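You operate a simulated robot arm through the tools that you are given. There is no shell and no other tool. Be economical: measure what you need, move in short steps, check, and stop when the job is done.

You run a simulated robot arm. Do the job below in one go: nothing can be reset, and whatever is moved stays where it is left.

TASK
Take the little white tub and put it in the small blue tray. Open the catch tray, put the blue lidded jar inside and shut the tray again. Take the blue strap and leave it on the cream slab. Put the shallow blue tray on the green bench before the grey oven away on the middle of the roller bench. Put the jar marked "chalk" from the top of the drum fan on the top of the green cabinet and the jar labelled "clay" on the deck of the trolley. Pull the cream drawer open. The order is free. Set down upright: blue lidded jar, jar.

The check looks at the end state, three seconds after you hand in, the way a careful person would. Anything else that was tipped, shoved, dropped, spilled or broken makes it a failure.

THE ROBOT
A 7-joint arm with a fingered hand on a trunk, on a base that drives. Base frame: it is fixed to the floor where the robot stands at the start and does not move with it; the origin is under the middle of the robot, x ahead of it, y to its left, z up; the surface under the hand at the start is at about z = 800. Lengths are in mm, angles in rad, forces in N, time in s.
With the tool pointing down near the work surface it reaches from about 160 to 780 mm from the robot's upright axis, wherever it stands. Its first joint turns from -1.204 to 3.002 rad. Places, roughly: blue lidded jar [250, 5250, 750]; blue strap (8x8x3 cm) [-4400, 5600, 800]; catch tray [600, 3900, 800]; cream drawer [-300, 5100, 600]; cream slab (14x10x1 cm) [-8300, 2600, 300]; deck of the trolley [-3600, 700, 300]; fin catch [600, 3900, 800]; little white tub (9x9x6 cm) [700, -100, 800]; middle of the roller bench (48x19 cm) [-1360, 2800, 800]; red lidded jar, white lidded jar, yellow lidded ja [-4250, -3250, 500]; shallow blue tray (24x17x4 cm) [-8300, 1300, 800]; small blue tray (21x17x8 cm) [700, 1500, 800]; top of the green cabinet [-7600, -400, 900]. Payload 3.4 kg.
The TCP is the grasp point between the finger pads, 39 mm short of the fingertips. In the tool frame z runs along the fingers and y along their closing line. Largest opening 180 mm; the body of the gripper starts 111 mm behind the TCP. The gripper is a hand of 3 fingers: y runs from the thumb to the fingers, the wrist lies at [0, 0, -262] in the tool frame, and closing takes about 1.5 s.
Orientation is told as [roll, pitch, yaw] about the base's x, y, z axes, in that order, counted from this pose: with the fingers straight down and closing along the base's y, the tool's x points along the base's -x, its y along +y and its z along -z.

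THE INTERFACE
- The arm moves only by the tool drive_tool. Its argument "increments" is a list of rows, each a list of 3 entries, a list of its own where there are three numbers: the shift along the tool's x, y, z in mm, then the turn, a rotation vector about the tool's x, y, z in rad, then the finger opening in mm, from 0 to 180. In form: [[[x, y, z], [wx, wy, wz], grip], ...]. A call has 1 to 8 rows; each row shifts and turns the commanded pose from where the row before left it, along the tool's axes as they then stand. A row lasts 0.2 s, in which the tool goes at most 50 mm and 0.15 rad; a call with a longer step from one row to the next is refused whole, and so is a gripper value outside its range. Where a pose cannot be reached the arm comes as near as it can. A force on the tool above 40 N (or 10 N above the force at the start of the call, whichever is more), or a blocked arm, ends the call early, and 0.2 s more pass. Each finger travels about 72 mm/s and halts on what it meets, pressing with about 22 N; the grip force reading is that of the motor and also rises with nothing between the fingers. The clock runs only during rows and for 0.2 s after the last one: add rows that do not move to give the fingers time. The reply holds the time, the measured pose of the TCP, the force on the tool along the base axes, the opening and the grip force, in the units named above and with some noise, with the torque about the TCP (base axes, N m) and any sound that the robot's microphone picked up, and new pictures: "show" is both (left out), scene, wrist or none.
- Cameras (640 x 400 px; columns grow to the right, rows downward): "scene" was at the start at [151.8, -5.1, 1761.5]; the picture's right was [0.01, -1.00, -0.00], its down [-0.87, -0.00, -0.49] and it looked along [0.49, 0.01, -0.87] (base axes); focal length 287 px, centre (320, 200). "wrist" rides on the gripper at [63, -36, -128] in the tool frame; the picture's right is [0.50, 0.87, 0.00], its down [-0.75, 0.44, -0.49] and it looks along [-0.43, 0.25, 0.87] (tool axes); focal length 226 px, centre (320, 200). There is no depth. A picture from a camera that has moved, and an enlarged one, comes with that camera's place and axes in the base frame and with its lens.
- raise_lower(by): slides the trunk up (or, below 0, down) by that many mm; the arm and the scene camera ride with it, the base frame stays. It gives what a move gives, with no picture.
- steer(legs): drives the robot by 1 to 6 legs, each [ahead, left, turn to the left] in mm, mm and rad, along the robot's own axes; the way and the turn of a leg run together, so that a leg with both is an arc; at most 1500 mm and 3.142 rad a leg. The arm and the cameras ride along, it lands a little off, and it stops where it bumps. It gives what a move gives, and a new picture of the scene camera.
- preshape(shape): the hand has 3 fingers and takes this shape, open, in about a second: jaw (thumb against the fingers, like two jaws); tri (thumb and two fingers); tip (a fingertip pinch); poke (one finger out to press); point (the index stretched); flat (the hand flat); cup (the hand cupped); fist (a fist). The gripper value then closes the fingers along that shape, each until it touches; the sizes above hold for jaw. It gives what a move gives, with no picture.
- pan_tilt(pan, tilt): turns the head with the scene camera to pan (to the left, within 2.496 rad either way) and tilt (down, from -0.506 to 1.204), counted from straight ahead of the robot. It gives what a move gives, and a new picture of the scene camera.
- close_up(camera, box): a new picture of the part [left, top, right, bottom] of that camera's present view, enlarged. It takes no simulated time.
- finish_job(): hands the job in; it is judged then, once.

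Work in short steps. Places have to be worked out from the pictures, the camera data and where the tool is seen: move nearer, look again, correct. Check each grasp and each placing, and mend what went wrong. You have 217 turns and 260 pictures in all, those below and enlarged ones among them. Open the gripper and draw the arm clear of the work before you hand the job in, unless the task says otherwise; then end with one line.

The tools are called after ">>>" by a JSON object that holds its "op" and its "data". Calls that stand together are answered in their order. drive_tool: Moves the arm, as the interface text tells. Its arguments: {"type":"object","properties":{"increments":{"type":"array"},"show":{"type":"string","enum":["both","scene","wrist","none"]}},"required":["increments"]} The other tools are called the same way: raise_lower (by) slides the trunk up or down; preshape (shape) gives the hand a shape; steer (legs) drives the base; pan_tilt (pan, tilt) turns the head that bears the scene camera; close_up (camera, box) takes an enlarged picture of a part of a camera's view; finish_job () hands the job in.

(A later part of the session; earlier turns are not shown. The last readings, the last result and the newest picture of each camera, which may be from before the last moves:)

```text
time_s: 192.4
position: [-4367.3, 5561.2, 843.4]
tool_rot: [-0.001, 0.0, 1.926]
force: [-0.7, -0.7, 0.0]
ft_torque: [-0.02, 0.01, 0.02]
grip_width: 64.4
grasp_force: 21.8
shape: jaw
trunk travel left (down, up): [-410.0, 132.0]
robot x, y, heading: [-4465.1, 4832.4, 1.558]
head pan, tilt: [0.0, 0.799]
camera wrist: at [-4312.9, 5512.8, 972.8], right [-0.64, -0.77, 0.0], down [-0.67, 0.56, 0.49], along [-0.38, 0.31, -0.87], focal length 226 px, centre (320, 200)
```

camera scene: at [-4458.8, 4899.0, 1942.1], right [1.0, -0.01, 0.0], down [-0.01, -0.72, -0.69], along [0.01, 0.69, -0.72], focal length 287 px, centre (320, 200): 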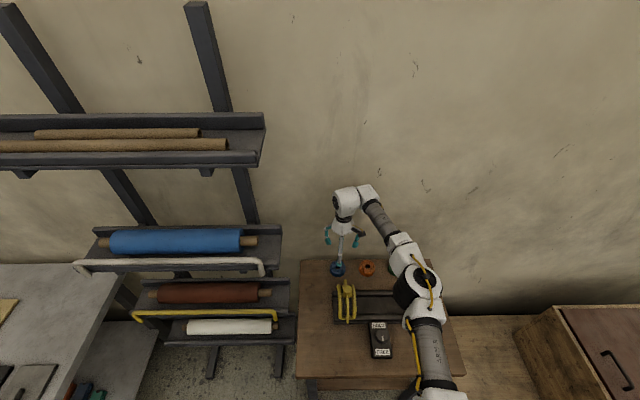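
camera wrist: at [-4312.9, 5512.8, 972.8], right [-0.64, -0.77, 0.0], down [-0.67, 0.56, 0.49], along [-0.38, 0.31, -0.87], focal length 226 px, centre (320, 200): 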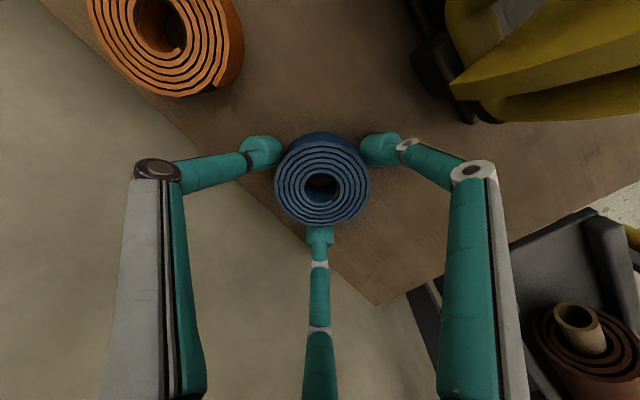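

Gripped at 64 mm with 22 N. I'll lift straight up and back away from the wall.

>>> {"op": "drive_tool", "data": {"increments": [[[0, 0, -30], [0, 0, 0], 50], [[0, 0, -45], [0, 0, 0], 50], [[0, 0, -45], [0, 0, 0], 50], [[0, 0, -45], [0, 0, 0], 50], [[0, 0, -45], [0, 0, 0], 50]], "show": "wrist"}}

>>> {"op": "steer", "data": {"legs": [[-850, 0, 0]]}}

>>> {"op": "pan_tilt", "data": {"pan": 1.57, "tilt": 0.3}}

```text
time_s: 193.6
position: [-4367.5, 5556.7, 1054.9]
tool_rot: [-0.002, 0.001, 1.924]
force: [0.2, -0.2, -1.0]
ft_torque: [0.02, 0.03, -0.01]
grip_width: 64.1
grasp_force: 21.9
shape: jaw
trunk travel left (down, up): [-410.0, 132.0]
robot x, y, heading: [-4464.0, 4829.6, 1.559]
head pan, tilt: [0.0, 0.799]
camera wrist: at [-4314.2, 5510.3, 1183.9], right [-0.64, -0.77, 0.0], down [-0.67, 0.56, 0.49], along [-0.38, 0.31, -0.87], focal length 226 px, centre (320, 200)
```

wrist: 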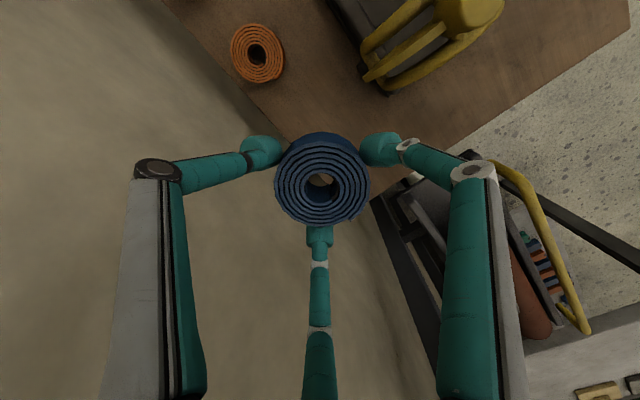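

```text
time_s: 198.1
position: [-4381.4, 4709.2, 1054.7]
tool_rot: [-0.001, 0.0, 1.931]
force: [0.3, 0.1, -0.2]
ft_torque: [-0.04, -0.02, 0.0]
grip_width: 64.5
grasp_force: 22.3
shape: jaw
trunk travel left (down, up): [-410.0, 132.0]
robot x, y, heading: [-4475.9, 3979.7, 1.56]
head pan, tilt: [0.0, 0.799]
camera scene: at [-4470.8, 4049.7, 1942.0], right [1.0, -0.01, 0.0], down [-0.01, -0.72, -0.69], along [0.0, 0.69, -0.72], focal length 287 px, centre (320, 200)
```

scene: 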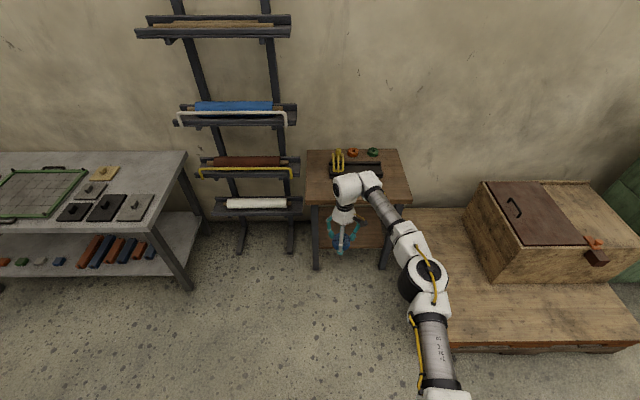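

```text
time_s: 199.7
position: [-4382.7, 4706.8, 1056.4]
tool_rot: [-0.004, -0.004, 1.929]
force: [0.5, -0.2, -1.5]
ft_torque: [0.0, 0.01, 0.02]
grip_width: 64.4
grasp_force: 22.4
shape: jaw
trunk travel left (down, up): [-410.0, 132.0]
robot x, y, heading: [-4475.4, 3979.8, 1.562]
head pan, tilt: [1.571, 0.3]
camera scene: at [-4564.6, 3970.4, 1987.0], right [0.01, 1.0, 0.0], down [0.29, -0.01, -0.96], along [-0.96, 0.01, -0.29], focal length 287 px, centre (320, 200)
```

scene: 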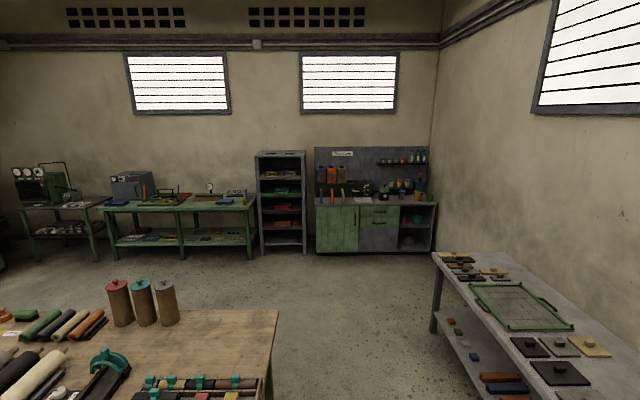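

The far green bench has the grey oven. The cream slab seems to be on its lower shelf, so I'll enlarge that.

>>> {"op": "close_up", "data": {"camera": "scene", "box": [100, 160, 320, 270]}}

>>> {"op": "close_up", "data": {"camera": "scene", "box": [0, 150, 140, 270]}}

```text
2.91 times, centred on (210, 215) of scene
camera zoom: at [-4564.6, 3970.4, 1987.0], right [0.01, 1.0, 0.0], down [0.29, -0.01, -0.96], along [-0.96, 0.01, -0.29], focal length 835 px, centre (640, 156)
```

zoom: 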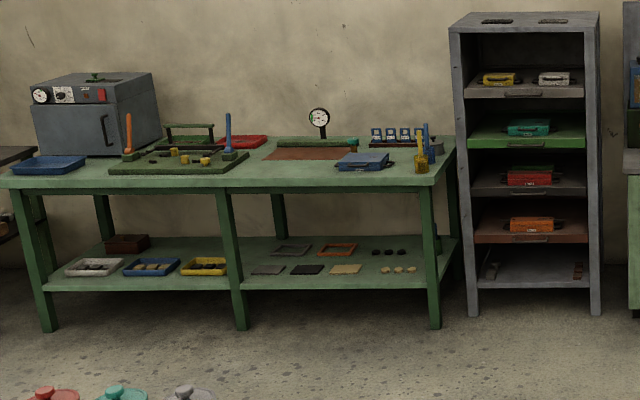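

```text
3.33 times, centred on (70, 210) of scene
camera zoom: at [-4564.6, 3970.4, 1987.0], right [0.01, 1.0, 0.0], down [0.29, -0.01, -0.96], along [-0.96, 0.01, -0.29], focal length 956 px, centre (1153, 167)
```

zoom: 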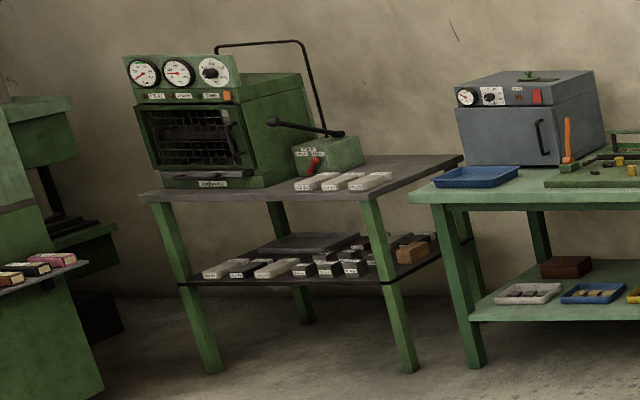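

The cream slab lies on the lower shelf at about (-8277,2593), 225 mm inside. I'll turn to face that wall and drive there along the corridor.

>>> {"op": "steer", "data": {"legs": [[0, 0, 1.58], [0, -250, 0], [1350, 0, 0], [1250, 0, 0]]}}

>>> {"op": "pan_tilt", "data": {"pan": 0.6, "tilt": 0.4}}

```text
time_s: 217.6
position: [-7795.1, 4337.6, 1055.6]
tool_rot: [0.0, -0.003, -2.779]
force: [1.4, -0.3, -1.7]
ft_torque: [-0.01, 0.01, 0.0]
grip_width: 64.0
grasp_force: 22.1
shape: jaw
trunk travel left (down, up): [-410.0, 132.0]
robot x, y, heading: [-7067.4, 4238.2, 3.144]
head pan, tilt: [1.571, 0.3]
camera scene: at [-7058.8, 4159.0, 1987.1], right [-1.0, 0.01, 0.0], down [0.01, 0.29, -0.96], along [0.0, -0.96, -0.29], focal length 287 px, centre (320, 200)
```

scene: 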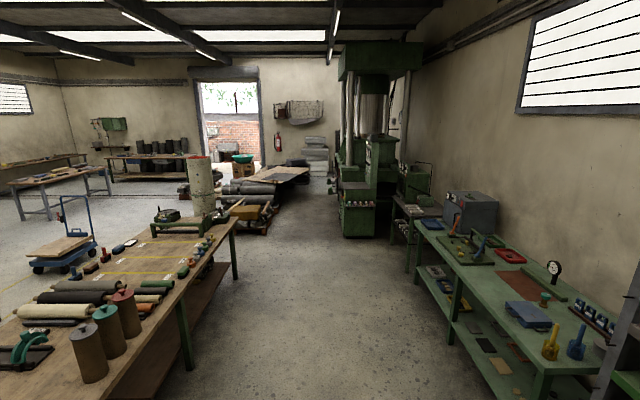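

```text
time_s: 218.8
position: [-7791.3, 4333.5, 1059.0]
tool_rot: [-0.004, -0.003, -2.78]
force: [0.2, -0.2, -0.4]
ft_torque: [-0.01, 0.01, 0.01]
grip_width: 63.8
grasp_force: 21.2
shape: jaw
trunk travel left (down, up): [-410.0, 132.0]
robot x, y, heading: [-7074.2, 4243.2, 3.133]
head pan, tilt: [0.6, 0.4]
camera scene: at [-7134.8, 4198.1, 1977.3], right [-0.56, 0.83, -0.01], down [0.33, 0.22, -0.92], along [-0.76, -0.52, -0.39], focal length 287 px, centre (320, 200)
```

scene: 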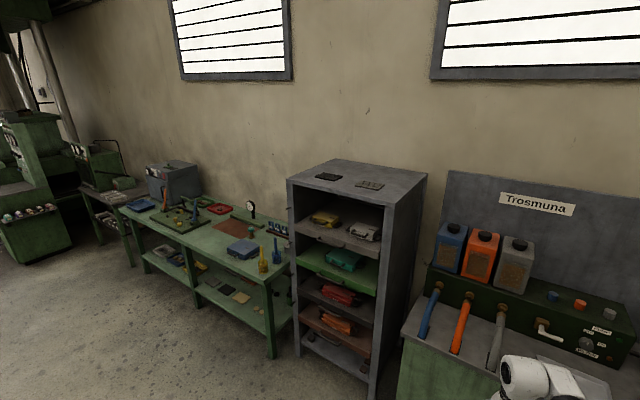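

I can see the whole green bench, the oven and the trolley. I'll slide left along the bench to face the slab.

>>> {"op": "steer", "data": {"legs": [[0, 870, 0], [0, 870, 0]]}}

>>> {"op": "pan_tilt", "data": {"pan": -0.1, "tilt": 0.75}}

>>> {"op": "close_up", "data": {"camera": "scene", "box": [200, 180, 440, 330]}}

```text
time_s: 227.6
position: [-7806.6, 2624.7, 1056.8]
tool_rot: [0.005, -0.006, -2.788]
force: [-0.4, 0.3, -0.5]
ft_torque: [-0.09, -0.02, -0.01]
grip_width: 63.8
grasp_force: 22.4
shape: jaw
trunk travel left (down, up): [-410.0, 132.0]
robot x, y, heading: [-7081.4, 2517.5, 3.125]
head pan, tilt: [0.6, 0.4]
camera scene: at [-7150.5, 2489.4, 1977.6], right [-0.55, 0.83, -0.01], down [0.33, 0.2, -0.92], along [-0.77, -0.51, -0.39], focal length 287 px, centre (320, 200)
```

scene: 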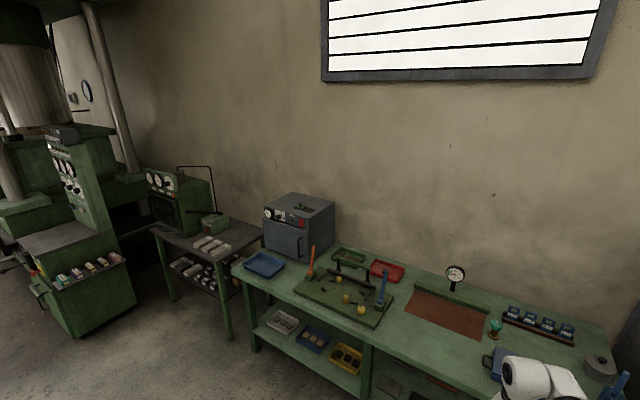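

```text
time_s: 228.7
position: [-7805.0, 2613.0, 1060.7]
tool_rot: [-0.008, -0.008, -2.789]
force: [0.0, 0.4, -0.2]
ft_torque: [0.03, 0.03, 0.02]
grip_width: 64.0
grasp_force: 22.1
shape: jaw
trunk travel left (down, up): [-410.0, 132.0]
robot x, y, heading: [-7082.8, 2516.5, 3.128]
head pan, tilt: [-0.099, 0.75]
camera scene: at [-7155.8, 2537.3, 1946.0], right [0.11, 0.99, 0.0], down [0.68, -0.08, -0.73], along [-0.72, 0.08, -0.69], focal length 287 px, centre (320, 200)
```

scene: 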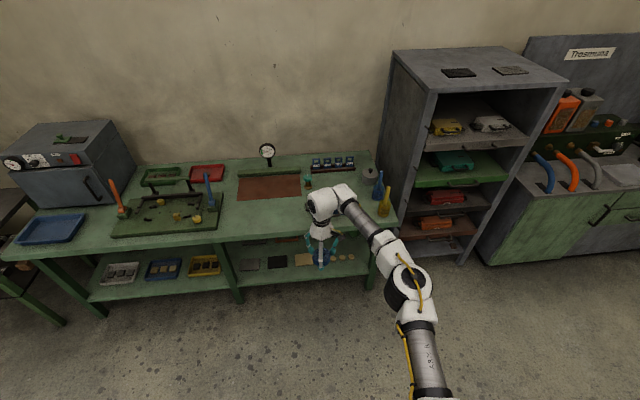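

```text
2.67 times, centred on (320, 255) of scene
camera zoom: at [-7155.8, 2537.3, 1946.0], right [0.11, 0.99, 0.0], down [0.68, -0.08, -0.73], along [-0.72, 0.08, -0.69], focal length 765 px, centre (320, 53)
```

zoom: 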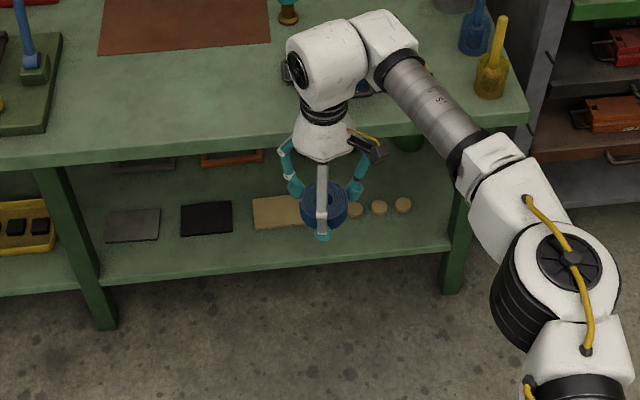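

The slab is at about (-8289,2560), under a bench top whose edge is at x≈-8084. I'll need the hand tilted to reach under it. First I back off and turn the thumb to face forward.

>>> {"op": "steer", "data": {"legs": [[-250, 0, 0]]}}

>>> {"op": "drive_tool", "data": {"increments": [[[0, 0, 0], [0, 0, -0.15], 50], [[0, 0, 0], [0, 0, -0.15], 50], [[0, 0, 0], [0, 0, -0.15], 50], [[0, 0, 0], [0, 0, -0.15], 50], [[0, 0, 0], [0, 0, -0.15], 50], [[0, 0, 0], [0, 0, -0.15], 50], [[0, 0, 0], [0, 0, -0.15], 50], [[0, 0, 0], [0, 0, -0.15], 50]], "show": "none"}}

>>> {"op": "raise_lower", "data": {"by": -200}}

>>> {"op": "drive_tool", "data": {"increments": [[[0, 0, 0], [0.1, 0, 0], 50], [[0, 0, 0], [0.1, 0, 0], 50], [[0, 0, 0], [0.1, 0, 0], 50], [[0, 0, 0], [0.1, 0, 0], 50], [[0, 0, 0], [0.1, 0, 0], 50], [[0, 0, 0], [0.1, 0, 0], 50], [[0, 0, 0], [0.1, 0, 0], 50]], "show": "both"}}

```text
time_s: 230.5
position: [-7551.7, 2605.6, 1061.6]
tool_rot: [-0.011, -0.005, -2.79]
force: [0.8, 0.0, -0.8]
ft_torque: [0.02, 0.01, -0.01]
grip_width: 64.0
grasp_force: 21.4
shape: jaw
trunk travel left (down, up): [-410.0, 132.0]
robot x, y, heading: [-6830.8, 2513.6, 3.127]
head pan, tilt: [-0.099, 0.75]
camera scene: at [-6903.9, 2524.0, 1946.0], right [0.11, 0.99, 0.0], down [0.68, -0.08, -0.73], along [-0.72, 0.08, -0.69], focal length 287 px, centre (320, 200)
```

scene: 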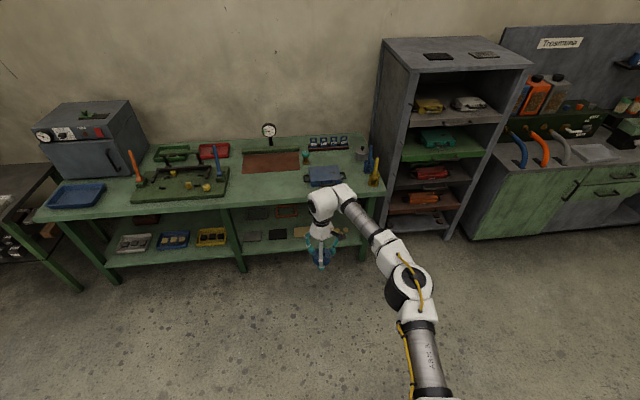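

```text
time_s: 232.3
position: [-7549.5, 2604.5, 1063.3]
tool_rot: [-0.012, 0.007, -1.587]
force: [0.9, 0.4, -0.4]
ft_torque: [0.02, 0.0, 0.0]
grip_width: 64.0
grasp_force: 22.4
shape: jaw
trunk travel left (down, up): [-410.0, 132.0]
robot x, y, heading: [-6831.7, 2514.8, 3.123]
head pan, tilt: [-0.099, 0.75]
```

```text
time_s: 234.5
position: [-7548.5, 2605.1, 865.1]
tool_rot: [-0.014, 0.007, -1.59]
force: [0.4, -0.3, -1.9]
ft_torque: [0.01, -0.03, -0.02]
grip_width: 63.9
grasp_force: 22.0
shape: jaw
trunk travel left (down, up): [-210.0, 332.0]
robot x, y, heading: [-6834.2, 2510.3, 3.121]
head pan, tilt: [-0.099, 0.75]
```

```text
time_s: 236.1
position: [-7548.7, 2605.4, 865.0]
tool_rot: [-0.714, 0.007, -1.586]
force: [0.1, -0.5, -0.5]
ft_torque: [0.02, -0.02, 0.03]
grip_width: 63.8
grasp_force: 21.9
shape: jaw
trunk travel left (down, up): [-210.0, 332.0]
robot x, y, heading: [-6830.3, 2514.0, 3.129]
head pan, tilt: [-0.099, 0.75]
camera scene: at [-7049.6, 2531.2, 1741.3], right [0.11, 0.99, 0.0], down [0.68, -0.08, -0.73], along [-0.72, 0.08, -0.69], focal length 287 px, centre (320, 200)
camera wrist: at [-7492.5, 2665.1, 985.5], right [0.66, 0.49, -0.56], down [0.64, -0.77, 0.08], along [-0.39, -0.41, -0.82], focal length 226 px, centre (320, 200)
```

scene: 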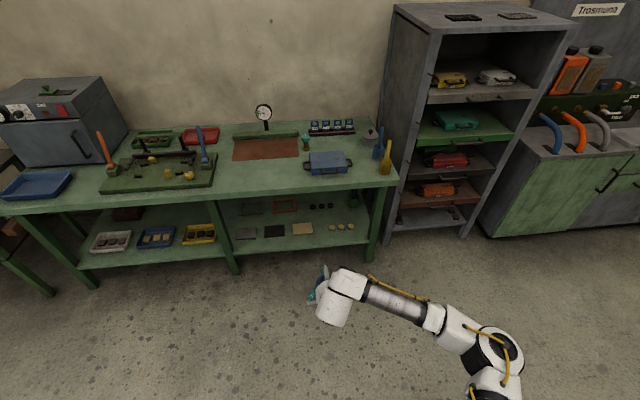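
wrist: 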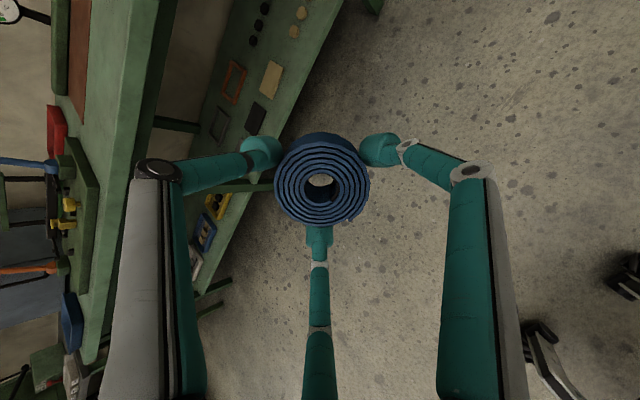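

The slab is at about (-8285,2558,300). I'll lower the arm in front of the bench, well clear of it.

>>> {"op": "drive_tool", "data": {"increments": [[[0, 29.5, 34], [0, 0, 0], 50], [[0, 29.5, 34], [0, 0, 0], 50], [[0, 29.5, 34], [0, 0, 0], 50], [[0, 29.5, 34], [0, 0, 0], 50], [[0, 29.5, 34], [0, 0, 0], 50]], "show": "none"}}

>>> {"op": "raise_lower", "data": {"by": -150}}

>>> {"op": "drive_tool", "data": {"increments": [[[0, 0, 0], [0, 0, 0], 50]], "show": "both"}}

```text
time_s: 237.3
position: [-7548.9, 2606.1, 637.4]
tool_rot: [-0.713, 0.006, -1.591]
force: [0.7, 0.0, -0.8]
ft_torque: [0.01, -0.03, 0.0]
grip_width: 63.9
grasp_force: 22.4
shape: jaw
trunk travel left (down, up): [-210.0, 332.0]
robot x, y, heading: [-6834.4, 2511.2, 3.131]
head pan, tilt: [-0.099, 0.75]
```

```text
time_s: 239.0
position: [-7548.3, 2605.3, 489.9]
tool_rot: [-0.715, 0.007, -1.59]
force: [0.7, 0.0, -1.1]
ft_torque: [0.03, 0.0, -0.02]
grip_width: 63.7
grasp_force: 22.0
shape: jaw
trunk travel left (down, up): [-60.0, 482.0]
robot x, y, heading: [-6830.7, 2511.9, 3.131]
head pan, tilt: [-0.099, 0.75]
```

```text
time_s: 239.4
position: [-7548.5, 2606.2, 487.8]
tool_rot: [-0.712, 0.007, -1.588]
force: [0.2, -0.3, -0.6]
ft_torque: [-0.01, -0.01, -0.03]
grip_width: 63.8
grasp_force: 21.8
shape: jaw
trunk travel left (down, up): [-60.0, 482.0]
robot x, y, heading: [-6832.5, 2513.4, 3.127]
head pan, tilt: [-0.099, 0.75]
camera scene: at [-7287.6, 2533.4, 1546.3], right [0.11, 0.99, 0.0], down [0.68, -0.08, -0.73], along [-0.72, 0.08, -0.69], focal length 287 px, centre (320, 200)
camera wrist: at [-7491.8, 2666.3, 610.4], right [0.66, 0.49, -0.56], down [0.64, -0.77, 0.08], along [-0.39, -0.41, -0.82], focal length 226 px, centre (320, 200)
```

scene: 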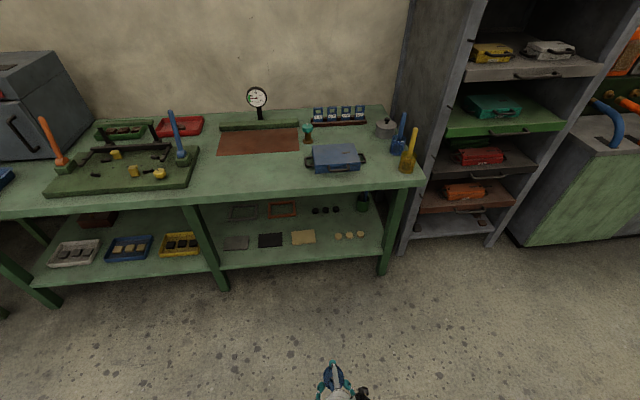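
wrist: 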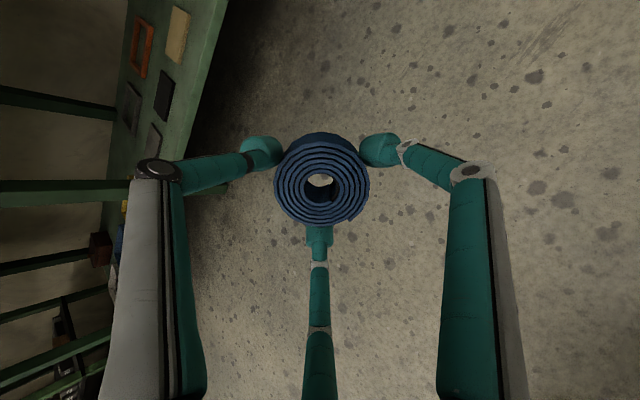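

The posture works. Lowering a bit more, then driving in slowly toward the shelf, aligned with the slab.

>>> {"op": "drive_tool", "data": {"increments": [[[0, 19, 22], [0, 0, 0], 50], [[0, 19, 22], [0, 0, 0], 50]], "show": "none"}}

>>> {"op": "steer", "data": {"legs": [[500, 48, 0.01]]}}

>>> {"op": "drive_tool", "data": {"increments": [[[0, 0, 0], [0, 0, 0], 50]], "show": "wrist"}}

```text
time_s: 240.0
position: [-7548.3, 2607.4, 430.2]
tool_rot: [-0.711, 0.007, -1.592]
force: [0.1, 0.0, -0.8]
ft_torque: [-0.01, 0.02, 0.02]
grip_width: 63.5
grasp_force: 22.1
shape: jaw
trunk travel left (down, up): [-60.0, 482.0]
robot x, y, heading: [-6834.2, 2514.5, 3.125]
head pan, tilt: [-0.099, 0.75]
```

```text
time_s: 243.0
position: [-8049.6, 2549.2, 429.5]
tool_rot: [-0.712, 0.009, -1.572]
force: [-0.3, -0.2, -1.3]
ft_torque: [-0.01, -0.04, 0.04]
grip_width: 63.8
grasp_force: 22.3
shape: jaw
trunk travel left (down, up): [-60.0, 482.0]
robot x, y, heading: [-7330.9, 2469.9, -3.138]
head pan, tilt: [-0.099, 0.75]
camera scene: at [-7788.0, 2481.3, 1546.0], right [0.1, 1.0, 0.0], down [0.68, -0.07, -0.73], along [-0.72, 0.07, -0.69], focal length 287 px, centre (320, 200)
```

scene: 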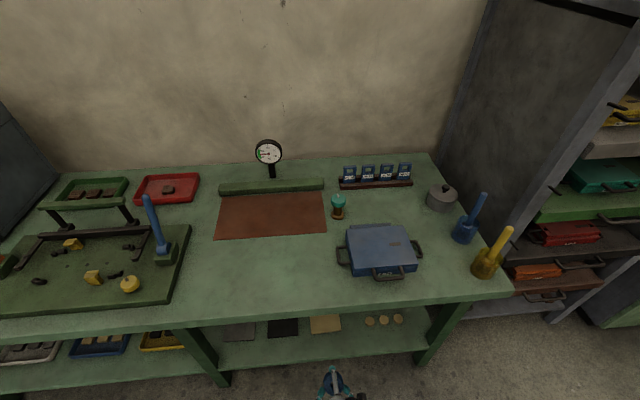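

```text
time_s: 243.4
position: [-8046.5, 2549.2, 433.1]
tool_rot: [-0.716, 0.01, -1.572]
force: [0.4, -0.4, -1.6]
ft_torque: [-0.03, -0.06, 0.02]
grip_width: 63.9
grasp_force: 21.8
shape: jaw
trunk travel left (down, up): [-60.0, 482.0]
robot x, y, heading: [-7330.1, 2466.6, -3.133]
head pan, tilt: [-0.099, 0.75]
camera wrist: at [-7991.2, 2609.6, 555.1], right [0.65, 0.51, -0.56], down [0.65, -0.76, 0.08], along [-0.39, -0.42, -0.82], focal length 226 px, centre (320, 200)
```

wrist: 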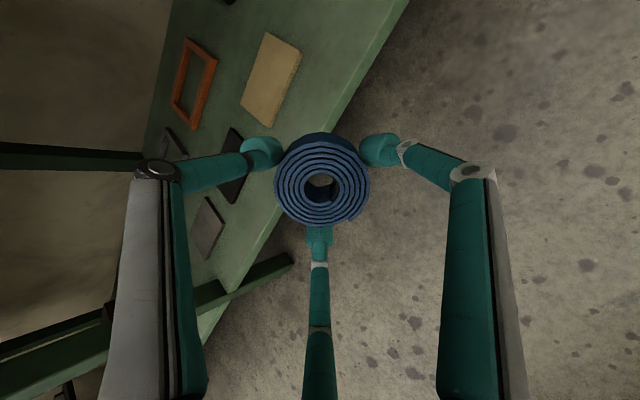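

The wrist view puts the slab centre at about (-8280,2566). I'll continue in by 150 mm with a small sideways correction.

>>> {"op": "steer", "data": {"legs": [[150, -16, 0]]}}

>>> {"op": "drive_tool", "data": {"increments": [[[0, 0, 0], [0, 0, 0], 50]], "show": "wrist"}}

```text
time_s: 244.7
position: [-8195.8, 2564.1, 434.3]
tool_rot: [-0.715, 0.01, -1.57]
force: [0.2, 0.9, -1.1]
ft_torque: [0.01, -0.02, -0.03]
grip_width: 63.8
grasp_force: 22.3
shape: jaw
trunk travel left (down, up): [-60.0, 482.0]
robot x, y, heading: [-7480.3, 2486.2, -3.14]
head pan, tilt: [-0.099, 0.75]
camera scene: at [-7937.2, 2495.3, 1546.0], right [0.1, 1.0, 0.0], down [0.68, -0.07, -0.73], along [-0.72, 0.07, -0.69], focal length 287 px, centre (320, 200)
```

scene: 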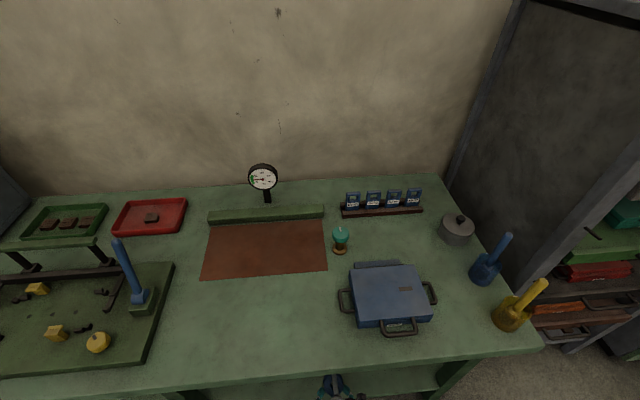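

```text
time_s: 245.1
position: [-8194.2, 2563.4, 436.5]
tool_rot: [-0.72, 0.013, -1.57]
force: [0.6, 0.7, -0.9]
ft_torque: [0.04, -0.01, -0.01]
grip_width: 63.9
grasp_force: 22.4
shape: jaw
trunk travel left (down, up): [-60.0, 482.0]
robot x, y, heading: [-7481.4, 2482.9, -3.143]
head pan, tilt: [-0.099, 0.75]
camera wrist: at [-8137.6, 2624.2, 558.3], right [0.65, 0.51, -0.57], down [0.65, -0.76, 0.07], along [-0.39, -0.42, -0.82], focal length 226 px, centre (320, 200)
```

wrist: 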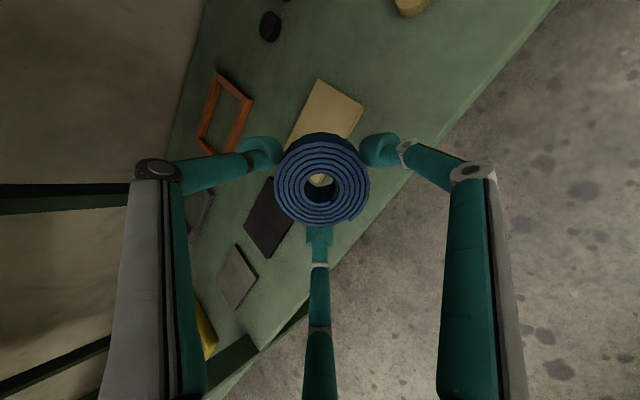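

I'll enlarge to get the slab's edges relative to the held strap.

>>> {"op": "close_up", "data": {"camera": "wrist", "box": [220, 50, 420, 200]}}

```text
2.67 times, centred on (320, 125) of wrist
camera zoom: at [-8137.6, 2624.2, 558.3], right [0.65, 0.51, -0.57], down [0.65, -0.76, 0.07], along [-0.39, -0.42, -0.82], focal length 603 px, centre (320, 400)
```

zoom: 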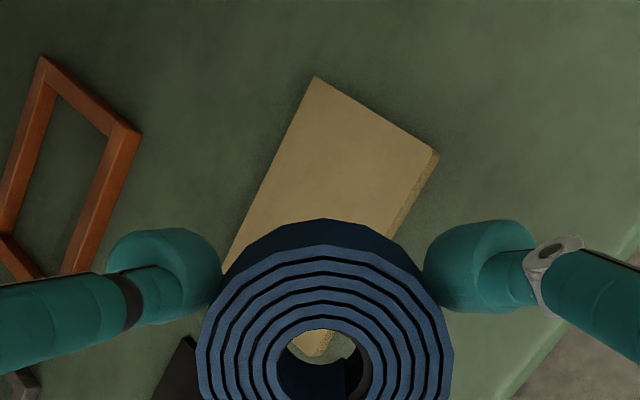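

With the shelf actually at z≈226, both wrist views agree: slab top z≈236, centre (-8364,2552). I'll move in 130 mm more and lower.

>>> {"op": "steer", "data": {"legs": [[130, 11, 0]]}}

>>> {"op": "drive_tool", "data": {"increments": [[[0, 24, 28], [0, 0, 0], 50], [[0, 24, 28], [0, 0, 0], 50], [[0, 0, 0], [0, 0, 0], 50]], "show": "wrist"}}

```text
time_s: 246.4
position: [-8314.5, 2552.4, 424.1]
tool_rot: [-0.705, 0.021, -1.563]
force: [0.7, -0.2, -1.0]
ft_torque: [-0.01, -0.04, 0.04]
grip_width: 63.8
grasp_force: 21.8
shape: jaw
trunk travel left (down, up): [-60.0, 482.0]
robot x, y, heading: [-7612.0, 2472.2, -3.135]
head pan, tilt: [-0.099, 0.75]
camera scene: at [-8066.6, 2489.3, 1545.6], right [0.1, 1.0, -0.01], down [0.68, -0.07, -0.73], along [-0.72, 0.07, -0.69], focal length 287 px, centre (320, 200)
```

scene: 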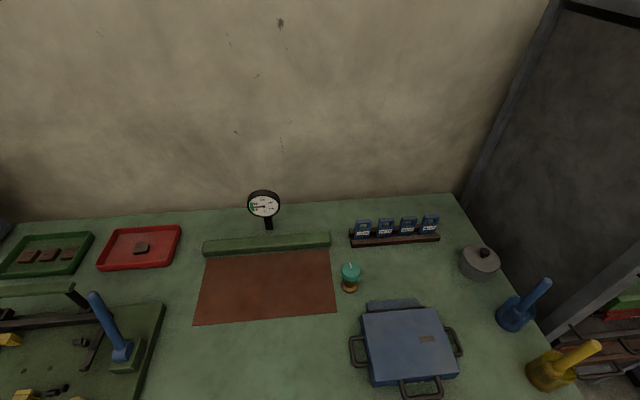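

```text
time_s: 247.2
position: [-8310.0, 2553.5, 356.0]
tool_rot: [-0.709, 0.025, -1.564]
force: [0.9, -0.1, -0.9]
ft_torque: [0.0, -0.02, 0.01]
grip_width: 63.8
grasp_force: 22.3
shape: jaw
trunk travel left (down, up): [-60.0, 482.0]
robot x, y, heading: [-7611.8, 2473.1, -3.138]
head pan, tilt: [-0.099, 0.75]
camera wrist: at [-8256.4, 2612.8, 478.4], right [0.65, 0.52, -0.55], down [0.66, -0.75, 0.07], along [-0.38, -0.41, -0.83], focal length 226 px, centre (320, 200)
```

wrist: 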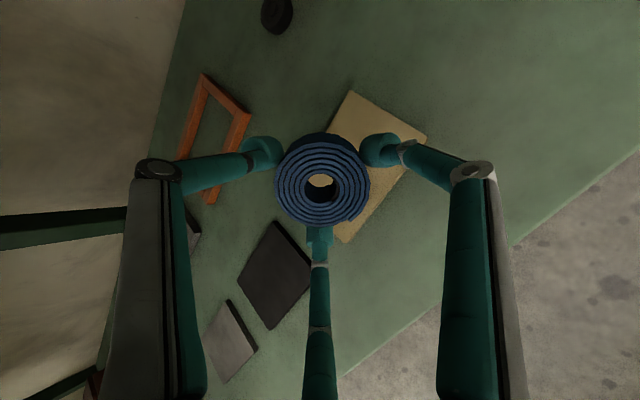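

Everything agrees now: slab x -8310…-8414, y 2476…2620. I'll do the last shift and lower toward contact.

>>> {"op": "drive_tool", "data": {"increments": [[[-2, 11, 24], [0, 0, 0], 50], [[-2, 11, 24], [0, 0, 0], 50], [[0, 0, 0], [0, 0, 0], 50]], "show": "wrist"}}

```text
time_s: 248.0
position: [-8325.6, 2563.5, 313.3]
tool_rot: [-0.721, 0.027, -1.583]
force: [-2.8, 3.4, 7.8]
ft_torque: [0.24, 0.13, -0.01]
grip_width: 64.7
grasp_force: 21.9
shape: jaw
trunk travel left (down, up): [-60.0, 482.0]
robot x, y, heading: [-7609.8, 2472.0, 3.135]
head pan, tilt: [-0.099, 0.75]
camera wrist: at [-8268.3, 2620.8, 436.3], right [0.66, 0.51, -0.56], down [0.64, -0.76, 0.06], along [-0.4, -0.4, -0.83], focal length 226 px, centre (320, 200)
```

wrist: 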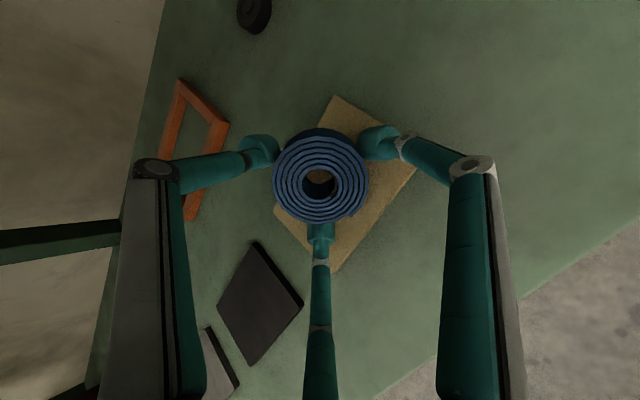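

There's light contact, and the hand sits about 10 mm too far +y. I'll lift slightly, shift and check the reading.

>>> {"op": "drive_tool", "data": {"increments": [[[0, -7, -8], [0, 0, 0], 50], [[-10, 6, -5], [0, 0, 0], 50], [[0, 0, 0], [0, 0, 0], 50]], "show": "wrist"}}

```text
time_s: 248.8
position: [-8316.4, 2550.4, 321.8]
tool_rot: [-0.718, 0.025, -1.578]
force: [0.0, 1.0, -2.1]
ft_torque: [-0.03, -0.02, -0.02]
grip_width: 64.1
grasp_force: 21.6
shape: jaw
trunk travel left (down, up): [-60.0, 482.0]
robot x, y, heading: [-7610.3, 2474.9, 3.138]
head pan, tilt: [-0.099, 0.75]
camera wrist: at [-8260.0, 2609.3, 444.7], right [0.66, 0.51, -0.56], down [0.65, -0.76, 0.07], along [-0.39, -0.4, -0.83], focal length 226 px, centre (320, 200)
```

wrist: 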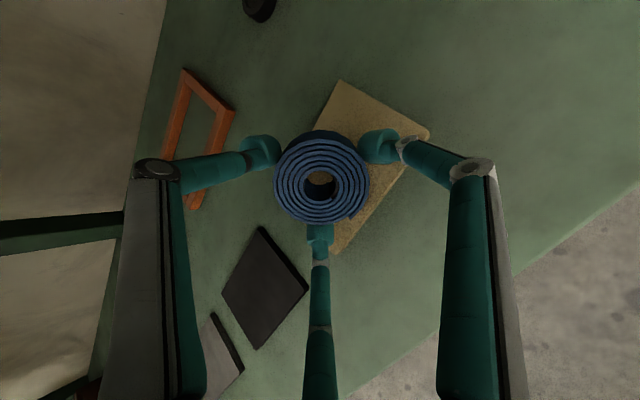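

Free again and well aligned: the strap should land at about (-8354,2550) on a slab centred at (-8353,2553). I'll lower to contact.

>>> {"op": "drive_tool", "data": {"increments": [[[0, 2, 2.3], [0, 0, 0], 50], [[0, 2, 2.3], [0, 0, 0], 50], [[0, 2, 2.3], [0, 0, 0], 50], [[0, 0, 0], [0, 0, 0], 50]], "show": "none"}}

```text
time_s: 249.8
position: [-8317.1, 2559.8, 316.1]
tool_rot: [-0.72, 0.027, -1.588]
force: [0.2, 0.3, 0.1]
ft_torque: [0.03, -0.01, -0.04]
grip_width: 64.3
grasp_force: 22.1
shape: jaw
trunk travel left (down, up): [-60.0, 482.0]
robot x, y, heading: [-7612.6, 2474.7, 3.137]
head pan, tilt: [-0.099, 0.75]
```

There's no contact yet, but y drifted again. I'll continue down with a y correction.

>>> {"op": "drive_tool", "data": {"increments": [[[-8, 2.6, 3], [0, 0, 0], 50], [[0, 2.6, 3], [0, 0, 0], 50], [[0, 0, 0], [0, 0, 0], 50]], "show": "wrist"}}

```text
time_s: 250.6
position: [-8318.5, 2550.2, 309.6]
tool_rot: [-0.724, 0.023, -1.584]
force: [0.9, 2.2, 16.9]
ft_torque: [0.19, -0.01, -0.01]
grip_width: 66.7
grasp_force: 22.5
shape: jaw
trunk travel left (down, up): [-60.0, 482.0]
robot x, y, heading: [-7609.9, 2473.2, 3.137]
head pan, tilt: [-0.099, 0.75]
camera wrist: at [-8261.3, 2607.2, 432.3], right [0.66, 0.5, -0.56], down [0.64, -0.77, 0.06], along [-0.4, -0.4, -0.83], focal length 226 px, centre (320, 200)
```

wrist: 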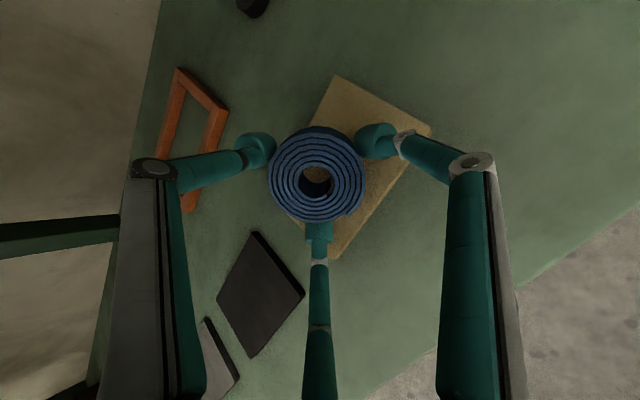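

The strap's near edge is on the slab. I'll roll the hand upright in small steps about that edge to lay the strap flatter before release.

>>> {"op": "drive_tool", "data": {"increments": [[[0, -1.5, -2], [0, 0, 0], 50], [[0, -4.3, 3.8], [-0.1, 0, 0], 50], [[0, -4.3, 3.8], [-0.1, 0, 0], 50], [[0, -4.3, 3.8], [-0.1, 0, 0], 50], [[0, 0, 0], [0, 0, 0], 50]], "show": "wrist"}}

```text
time_s: 251.8
position: [-8332.1, 2521.7, 301.4]
tool_rot: [-0.411, 0.027, -1.554]
force: [-3.0, 6.1, 22.5]
ft_torque: [0.51, -0.18, 0.14]
grip_width: 67.3
grasp_force: 22.1
shape: jaw
trunk travel left (down, up): [-60.0, 482.0]
robot x, y, heading: [-7613.4, 2471.8, -3.14]
head pan, tilt: [-0.099, 0.75]
camera wrist: at [-8316.3, 2579.7, 436.6], right [0.79, 0.52, -0.33], down [0.61, -0.75, 0.26], along [-0.12, -0.4, -0.91], focal length 226 px, centre (320, 200)
```

wrist: 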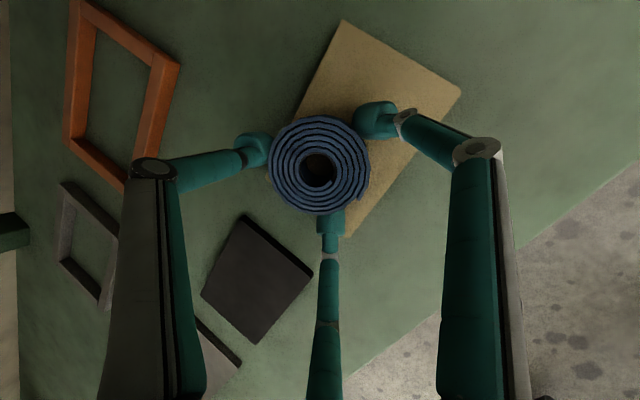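

The hand drifted to y≈2522 during the roll. The slab hasn't moved. I'll lift slightly, shift +y 30 mm and recheck.

>>> {"op": "drive_tool", "data": {"increments": [[[0, -5, -11], [0, 0, 0], 50], [[15, 0, 0], [0, 0, 0], 50], [[15, 0, 0], [0, 0, 0], 50], [[0, 0, 0], [0, 0, 0], 50]], "show": "wrist"}}

```text
time_s: 252.8
position: [-8338.2, 2554.1, 313.2]
tool_rot: [-0.41, 0.033, -1.565]
force: [1.1, -0.8, -1.2]
ft_torque: [0.01, -0.01, -0.06]
grip_width: 64.3
grasp_force: 22.2
shape: jaw
trunk travel left (down, up): [-60.0, 482.0]
robot x, y, heading: [-7611.5, 2468.4, -3.141]
head pan, tilt: [-0.099, 0.75]
camera wrist: at [-8322.5, 2611.6, 447.4], right [0.79, 0.52, -0.33], down [0.6, -0.76, 0.25], along [-0.12, -0.4, -0.91], focal length 226 px, centre (320, 200)
```

wrist: 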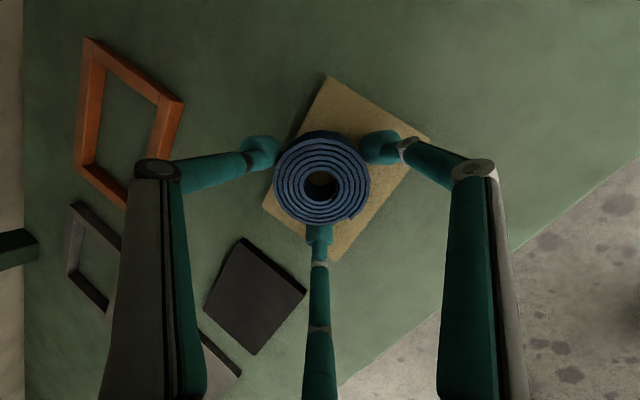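

Well aligned again, with only 23° of tilt. I'll lower the last few mm.

>>> {"op": "drive_tool", "data": {"increments": [[[0, 1.4, 3.2], [0, 0, 0], 50], [[0, 1.2, 2.8], [0, 0, 0], 50], [[0, 1.2, 2.8], [0, 0, 0], 50], [[0, 0, 0], [0, 0, 0], 50]], "show": "wrist"}}

```text
time_s: 253.8
position: [-8338.5, 2563.0, 304.4]
tool_rot: [-0.414, 0.018, -1.563]
force: [1.2, -2.4, 22.6]
ft_torque: [-0.17, -0.42, 0.0]
grip_width: 67.0
grasp_force: 22.3
shape: jaw
trunk travel left (down, up): [-60.0, 482.0]
robot x, y, heading: [-7613.2, 2471.4, -3.14]
head pan, tilt: [-0.099, 0.75]
camera wrist: at [-8321.5, 2621.7, 438.4], right [0.79, 0.51, -0.34], down [0.6, -0.75, 0.26], along [-0.12, -0.41, -0.9], focal length 226 px, centre (320, 200)
```

wrist: 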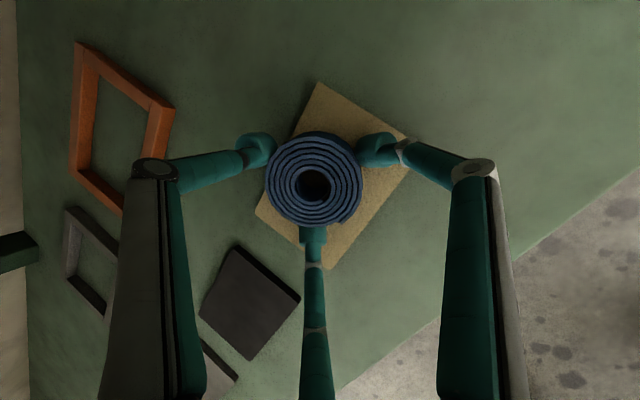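

In contact, and the strap lies within the slab's outline. I'll ease off and open.

>>> {"op": "drive_tool", "data": {"increments": [[[0, -0.6, -1.5], [0, 0, 0], 75], [[0, 0, 0], [0, 0, 0], 110], [[0, 0, 0], [0, 0, 0], 110], [[0, 0, 0], [0, 0, 0], 110]], "show": "wrist"}}

```text
time_s: 254.8
position: [-8338.7, 2561.8, 305.6]
tool_rot: [-0.411, 0.025, -1.563]
force: [-2.0, 0.7, 15.7]
ft_torque: [-0.04, 0.03, -0.05]
grip_width: 97.3
grasp_force: 0.0
shape: jaw
trunk travel left (down, up): [-60.0, 482.0]
robot x, y, heading: [-7613.1, 2470.6, -3.139]
head pan, tilt: [-0.099, 0.75]
camera wrist: at [-8321.2, 2620.5, 439.2], right [0.79, 0.51, -0.33], down [0.6, -0.76, 0.26], along [-0.12, -0.41, -0.91], focal length 226 px, centre (320, 200)
```

wrist: 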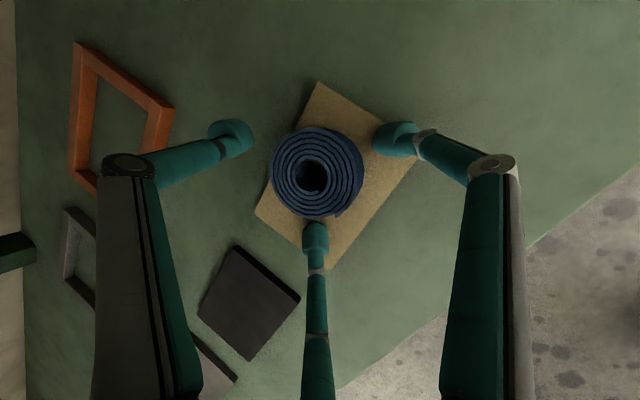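

The strap lies flat on the slab. I'll lift straight up, then back out.

>>> {"op": "drive_tool", "data": {"increments": [[[0, -4, -9], [0, 0, 0], 120], [[0, -8, -18], [0, 0, 0], 120], [[0, -12, -27], [0, 0, 0], 120], [[0, -12, -27], [0, 0, 0], 120], [[0, 0, 0], [0, 0, 0], 120]], "show": "wrist"}}

```text
time_s: 256.0
position: [-8330.2, 2556.6, 374.7]
tool_rot: [-0.386, 0.028, -1.557]
force: [-0.5, 0.9, -0.5]
ft_torque: [0.04, 0.0, 0.02]
grip_width: 119.7
grasp_force: 0.1
shape: jaw
trunk travel left (down, up): [-60.0, 482.0]
robot x, y, heading: [-7610.2, 2473.4, -3.135]
head pan, tilt: [-0.099, 0.75]
camera wrist: at [-8316.6, 2614.9, 509.9], right [0.8, 0.52, -0.31], down [0.6, -0.75, 0.27], along [-0.09, -0.4, -0.91], focal length 226 px, centre (320, 200)
```

wrist: 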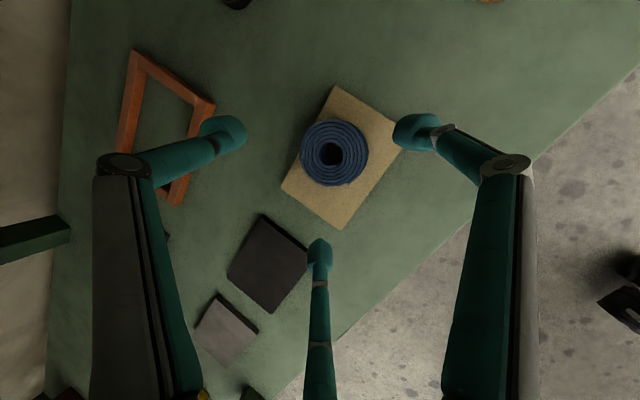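

Strap placed. I'll back out from under the bench and then raise up.

>>> {"op": "steer", "data": {"legs": [[-550, 0, 0]]}}

>>> {"op": "raise_lower", "data": {"by": 350}}

>>> {"op": "pan_tilt", "data": {"pan": 0.5, "tilt": 0.55}}

```text
time_s: 259.2
position: [-7784.0, 2563.2, 393.2]
tool_rot: [-0.41, 0.025, -1.569]
force: [-0.2, -0.1, -0.5]
ft_torque: [0.0, 0.01, 0.0]
grip_width: 119.6
grasp_force: 0.0
shape: jaw
trunk travel left (down, up): [-60.0, 482.0]
robot x, y, heading: [-7055.6, 2474.8, 3.135]
head pan, tilt: [-0.099, 0.75]
camera scene: at [-7513.1, 2485.5, 1546.2], right [0.1, 0.99, 0.0], down [0.68, -0.07, -0.73], along [-0.72, 0.07, -0.69], focal length 287 px, centre (320, 200)
```

scene: 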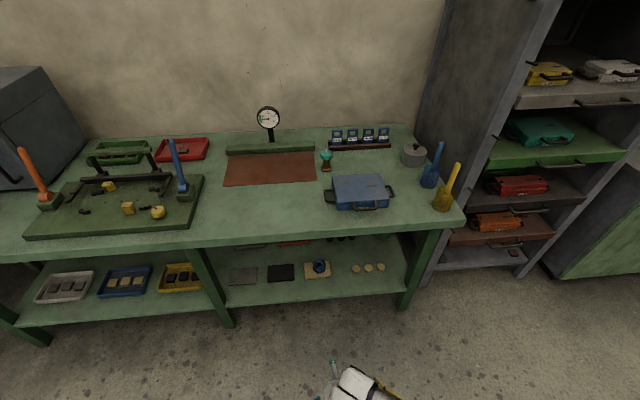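

```text
time_s: 262.6
position: [-7782.9, 2563.0, 745.4]
tool_rot: [-0.412, 0.025, -1.569]
force: [-0.4, -0.1, 0.7]
ft_torque: [0.01, 0.01, -0.01]
grip_width: 119.9
grasp_force: 0.1
shape: jaw
trunk travel left (down, up): [-410.0, 132.0]
robot x, y, heading: [-7059.2, 2475.5, 3.141]
head pan, tilt: [-0.099, 0.75]
```

```text
time_s: 263.6
position: [-7781.4, 2561.9, 745.2]
tool_rot: [-0.412, 0.026, -1.57]
force: [0.0, -0.3, -0.5]
ft_torque: [-0.01, 0.03, 0.0]
grip_width: 119.7
grasp_force: 0.1
shape: jaw
trunk travel left (down, up): [-410.0, 132.0]
robot x, y, heading: [-7055.6, 2470.3, 3.136]
head pan, tilt: [0.499, 0.55]
camera scene: at [-7124.6, 2435.8, 1963.6], right [-0.48, 0.88, 0.0], down [0.46, 0.25, -0.85], along [-0.75, -0.41, -0.52], focal length 287 px, centre (320, 200)
```

scene: 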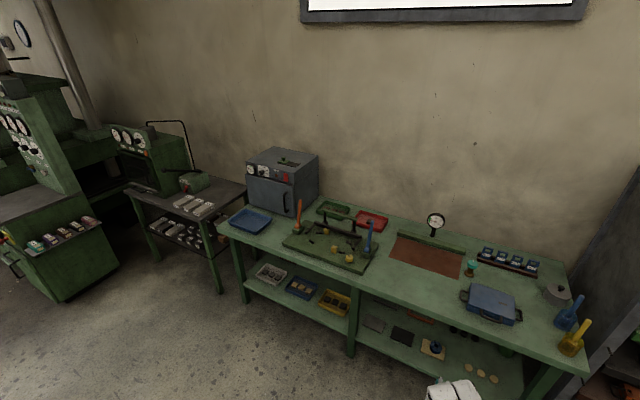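

Strap confirmed on the slab. Before taking the blue tray I'll look around for the drum fan with the jars.

>>> {"op": "pan_tilt", "data": {"pan": 1.4, "tilt": 0.25}}

>>> {"op": "close_up", "data": {"camera": "scene", "box": [0, 110, 320, 310]}}

>>> {"op": "close_up", "data": {"camera": "scene", "box": [320, 110, 640, 310]}}

```text
time_s: 264.8
position: [-7782.1, 2562.5, 745.7]
tool_rot: [-0.414, 0.026, -1.569]
force: [0.1, 0.0, -0.4]
ft_torque: [0.0, -0.01, -0.02]
grip_width: 120.0
grasp_force: 0.0
shape: jaw
trunk travel left (down, up): [-410.0, 132.0]
robot x, y, heading: [-7058.4, 2473.4, 3.139]
head pan, tilt: [1.4, 0.25]
camera scene: at [-7061.8, 2386.7, 1991.7], right [-0.98, 0.17, 0.0], down [0.05, 0.24, -0.97], along [-0.17, -0.96, -0.24], focal length 287 px, centre (320, 200)
```

scene: 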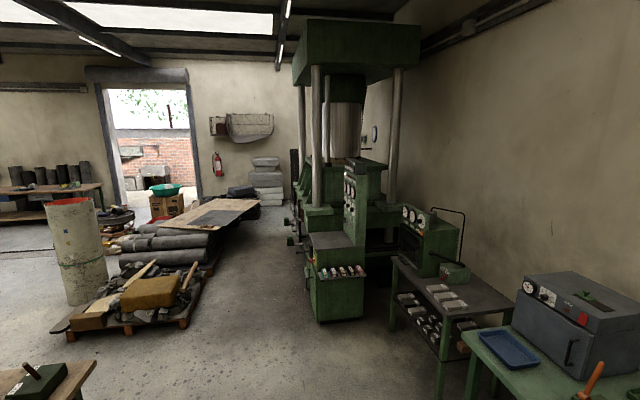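

```text
2.00 times, centred on (160, 210) of scene
camera zoom: at [-7061.8, 2386.7, 1991.7], right [-0.98, 0.17, 0.0], down [0.05, 0.24, -0.97], along [-0.17, -0.96, -0.24], focal length 574 px, centre (640, 180)
```

zoom: 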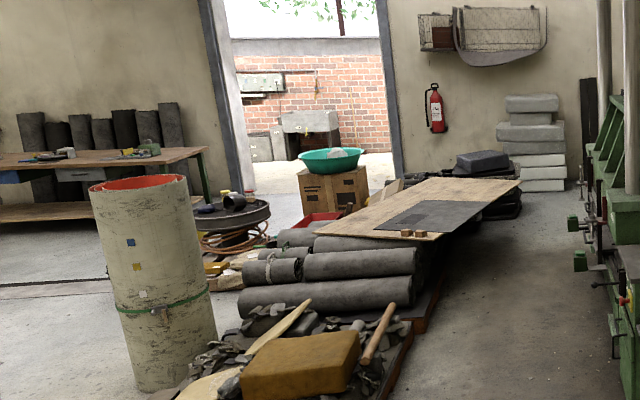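

```text
2.00 times, centred on (480, 210) of scene
camera zoom: at [-7061.8, 2386.7, 1991.7], right [-0.98, 0.17, 0.0], down [0.05, 0.24, -0.97], along [-0.17, -0.96, -0.24], focal length 574 px, centre (0, 180)
```

zoom: 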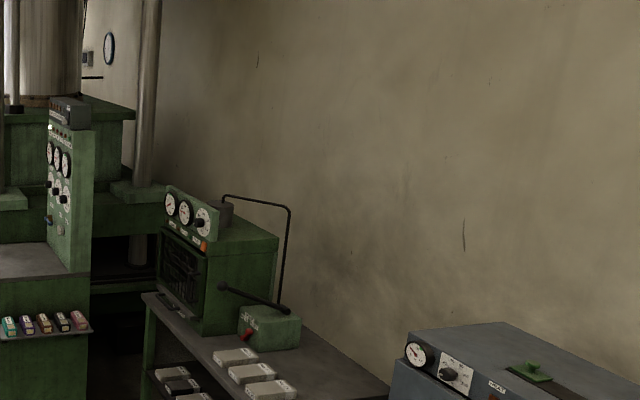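

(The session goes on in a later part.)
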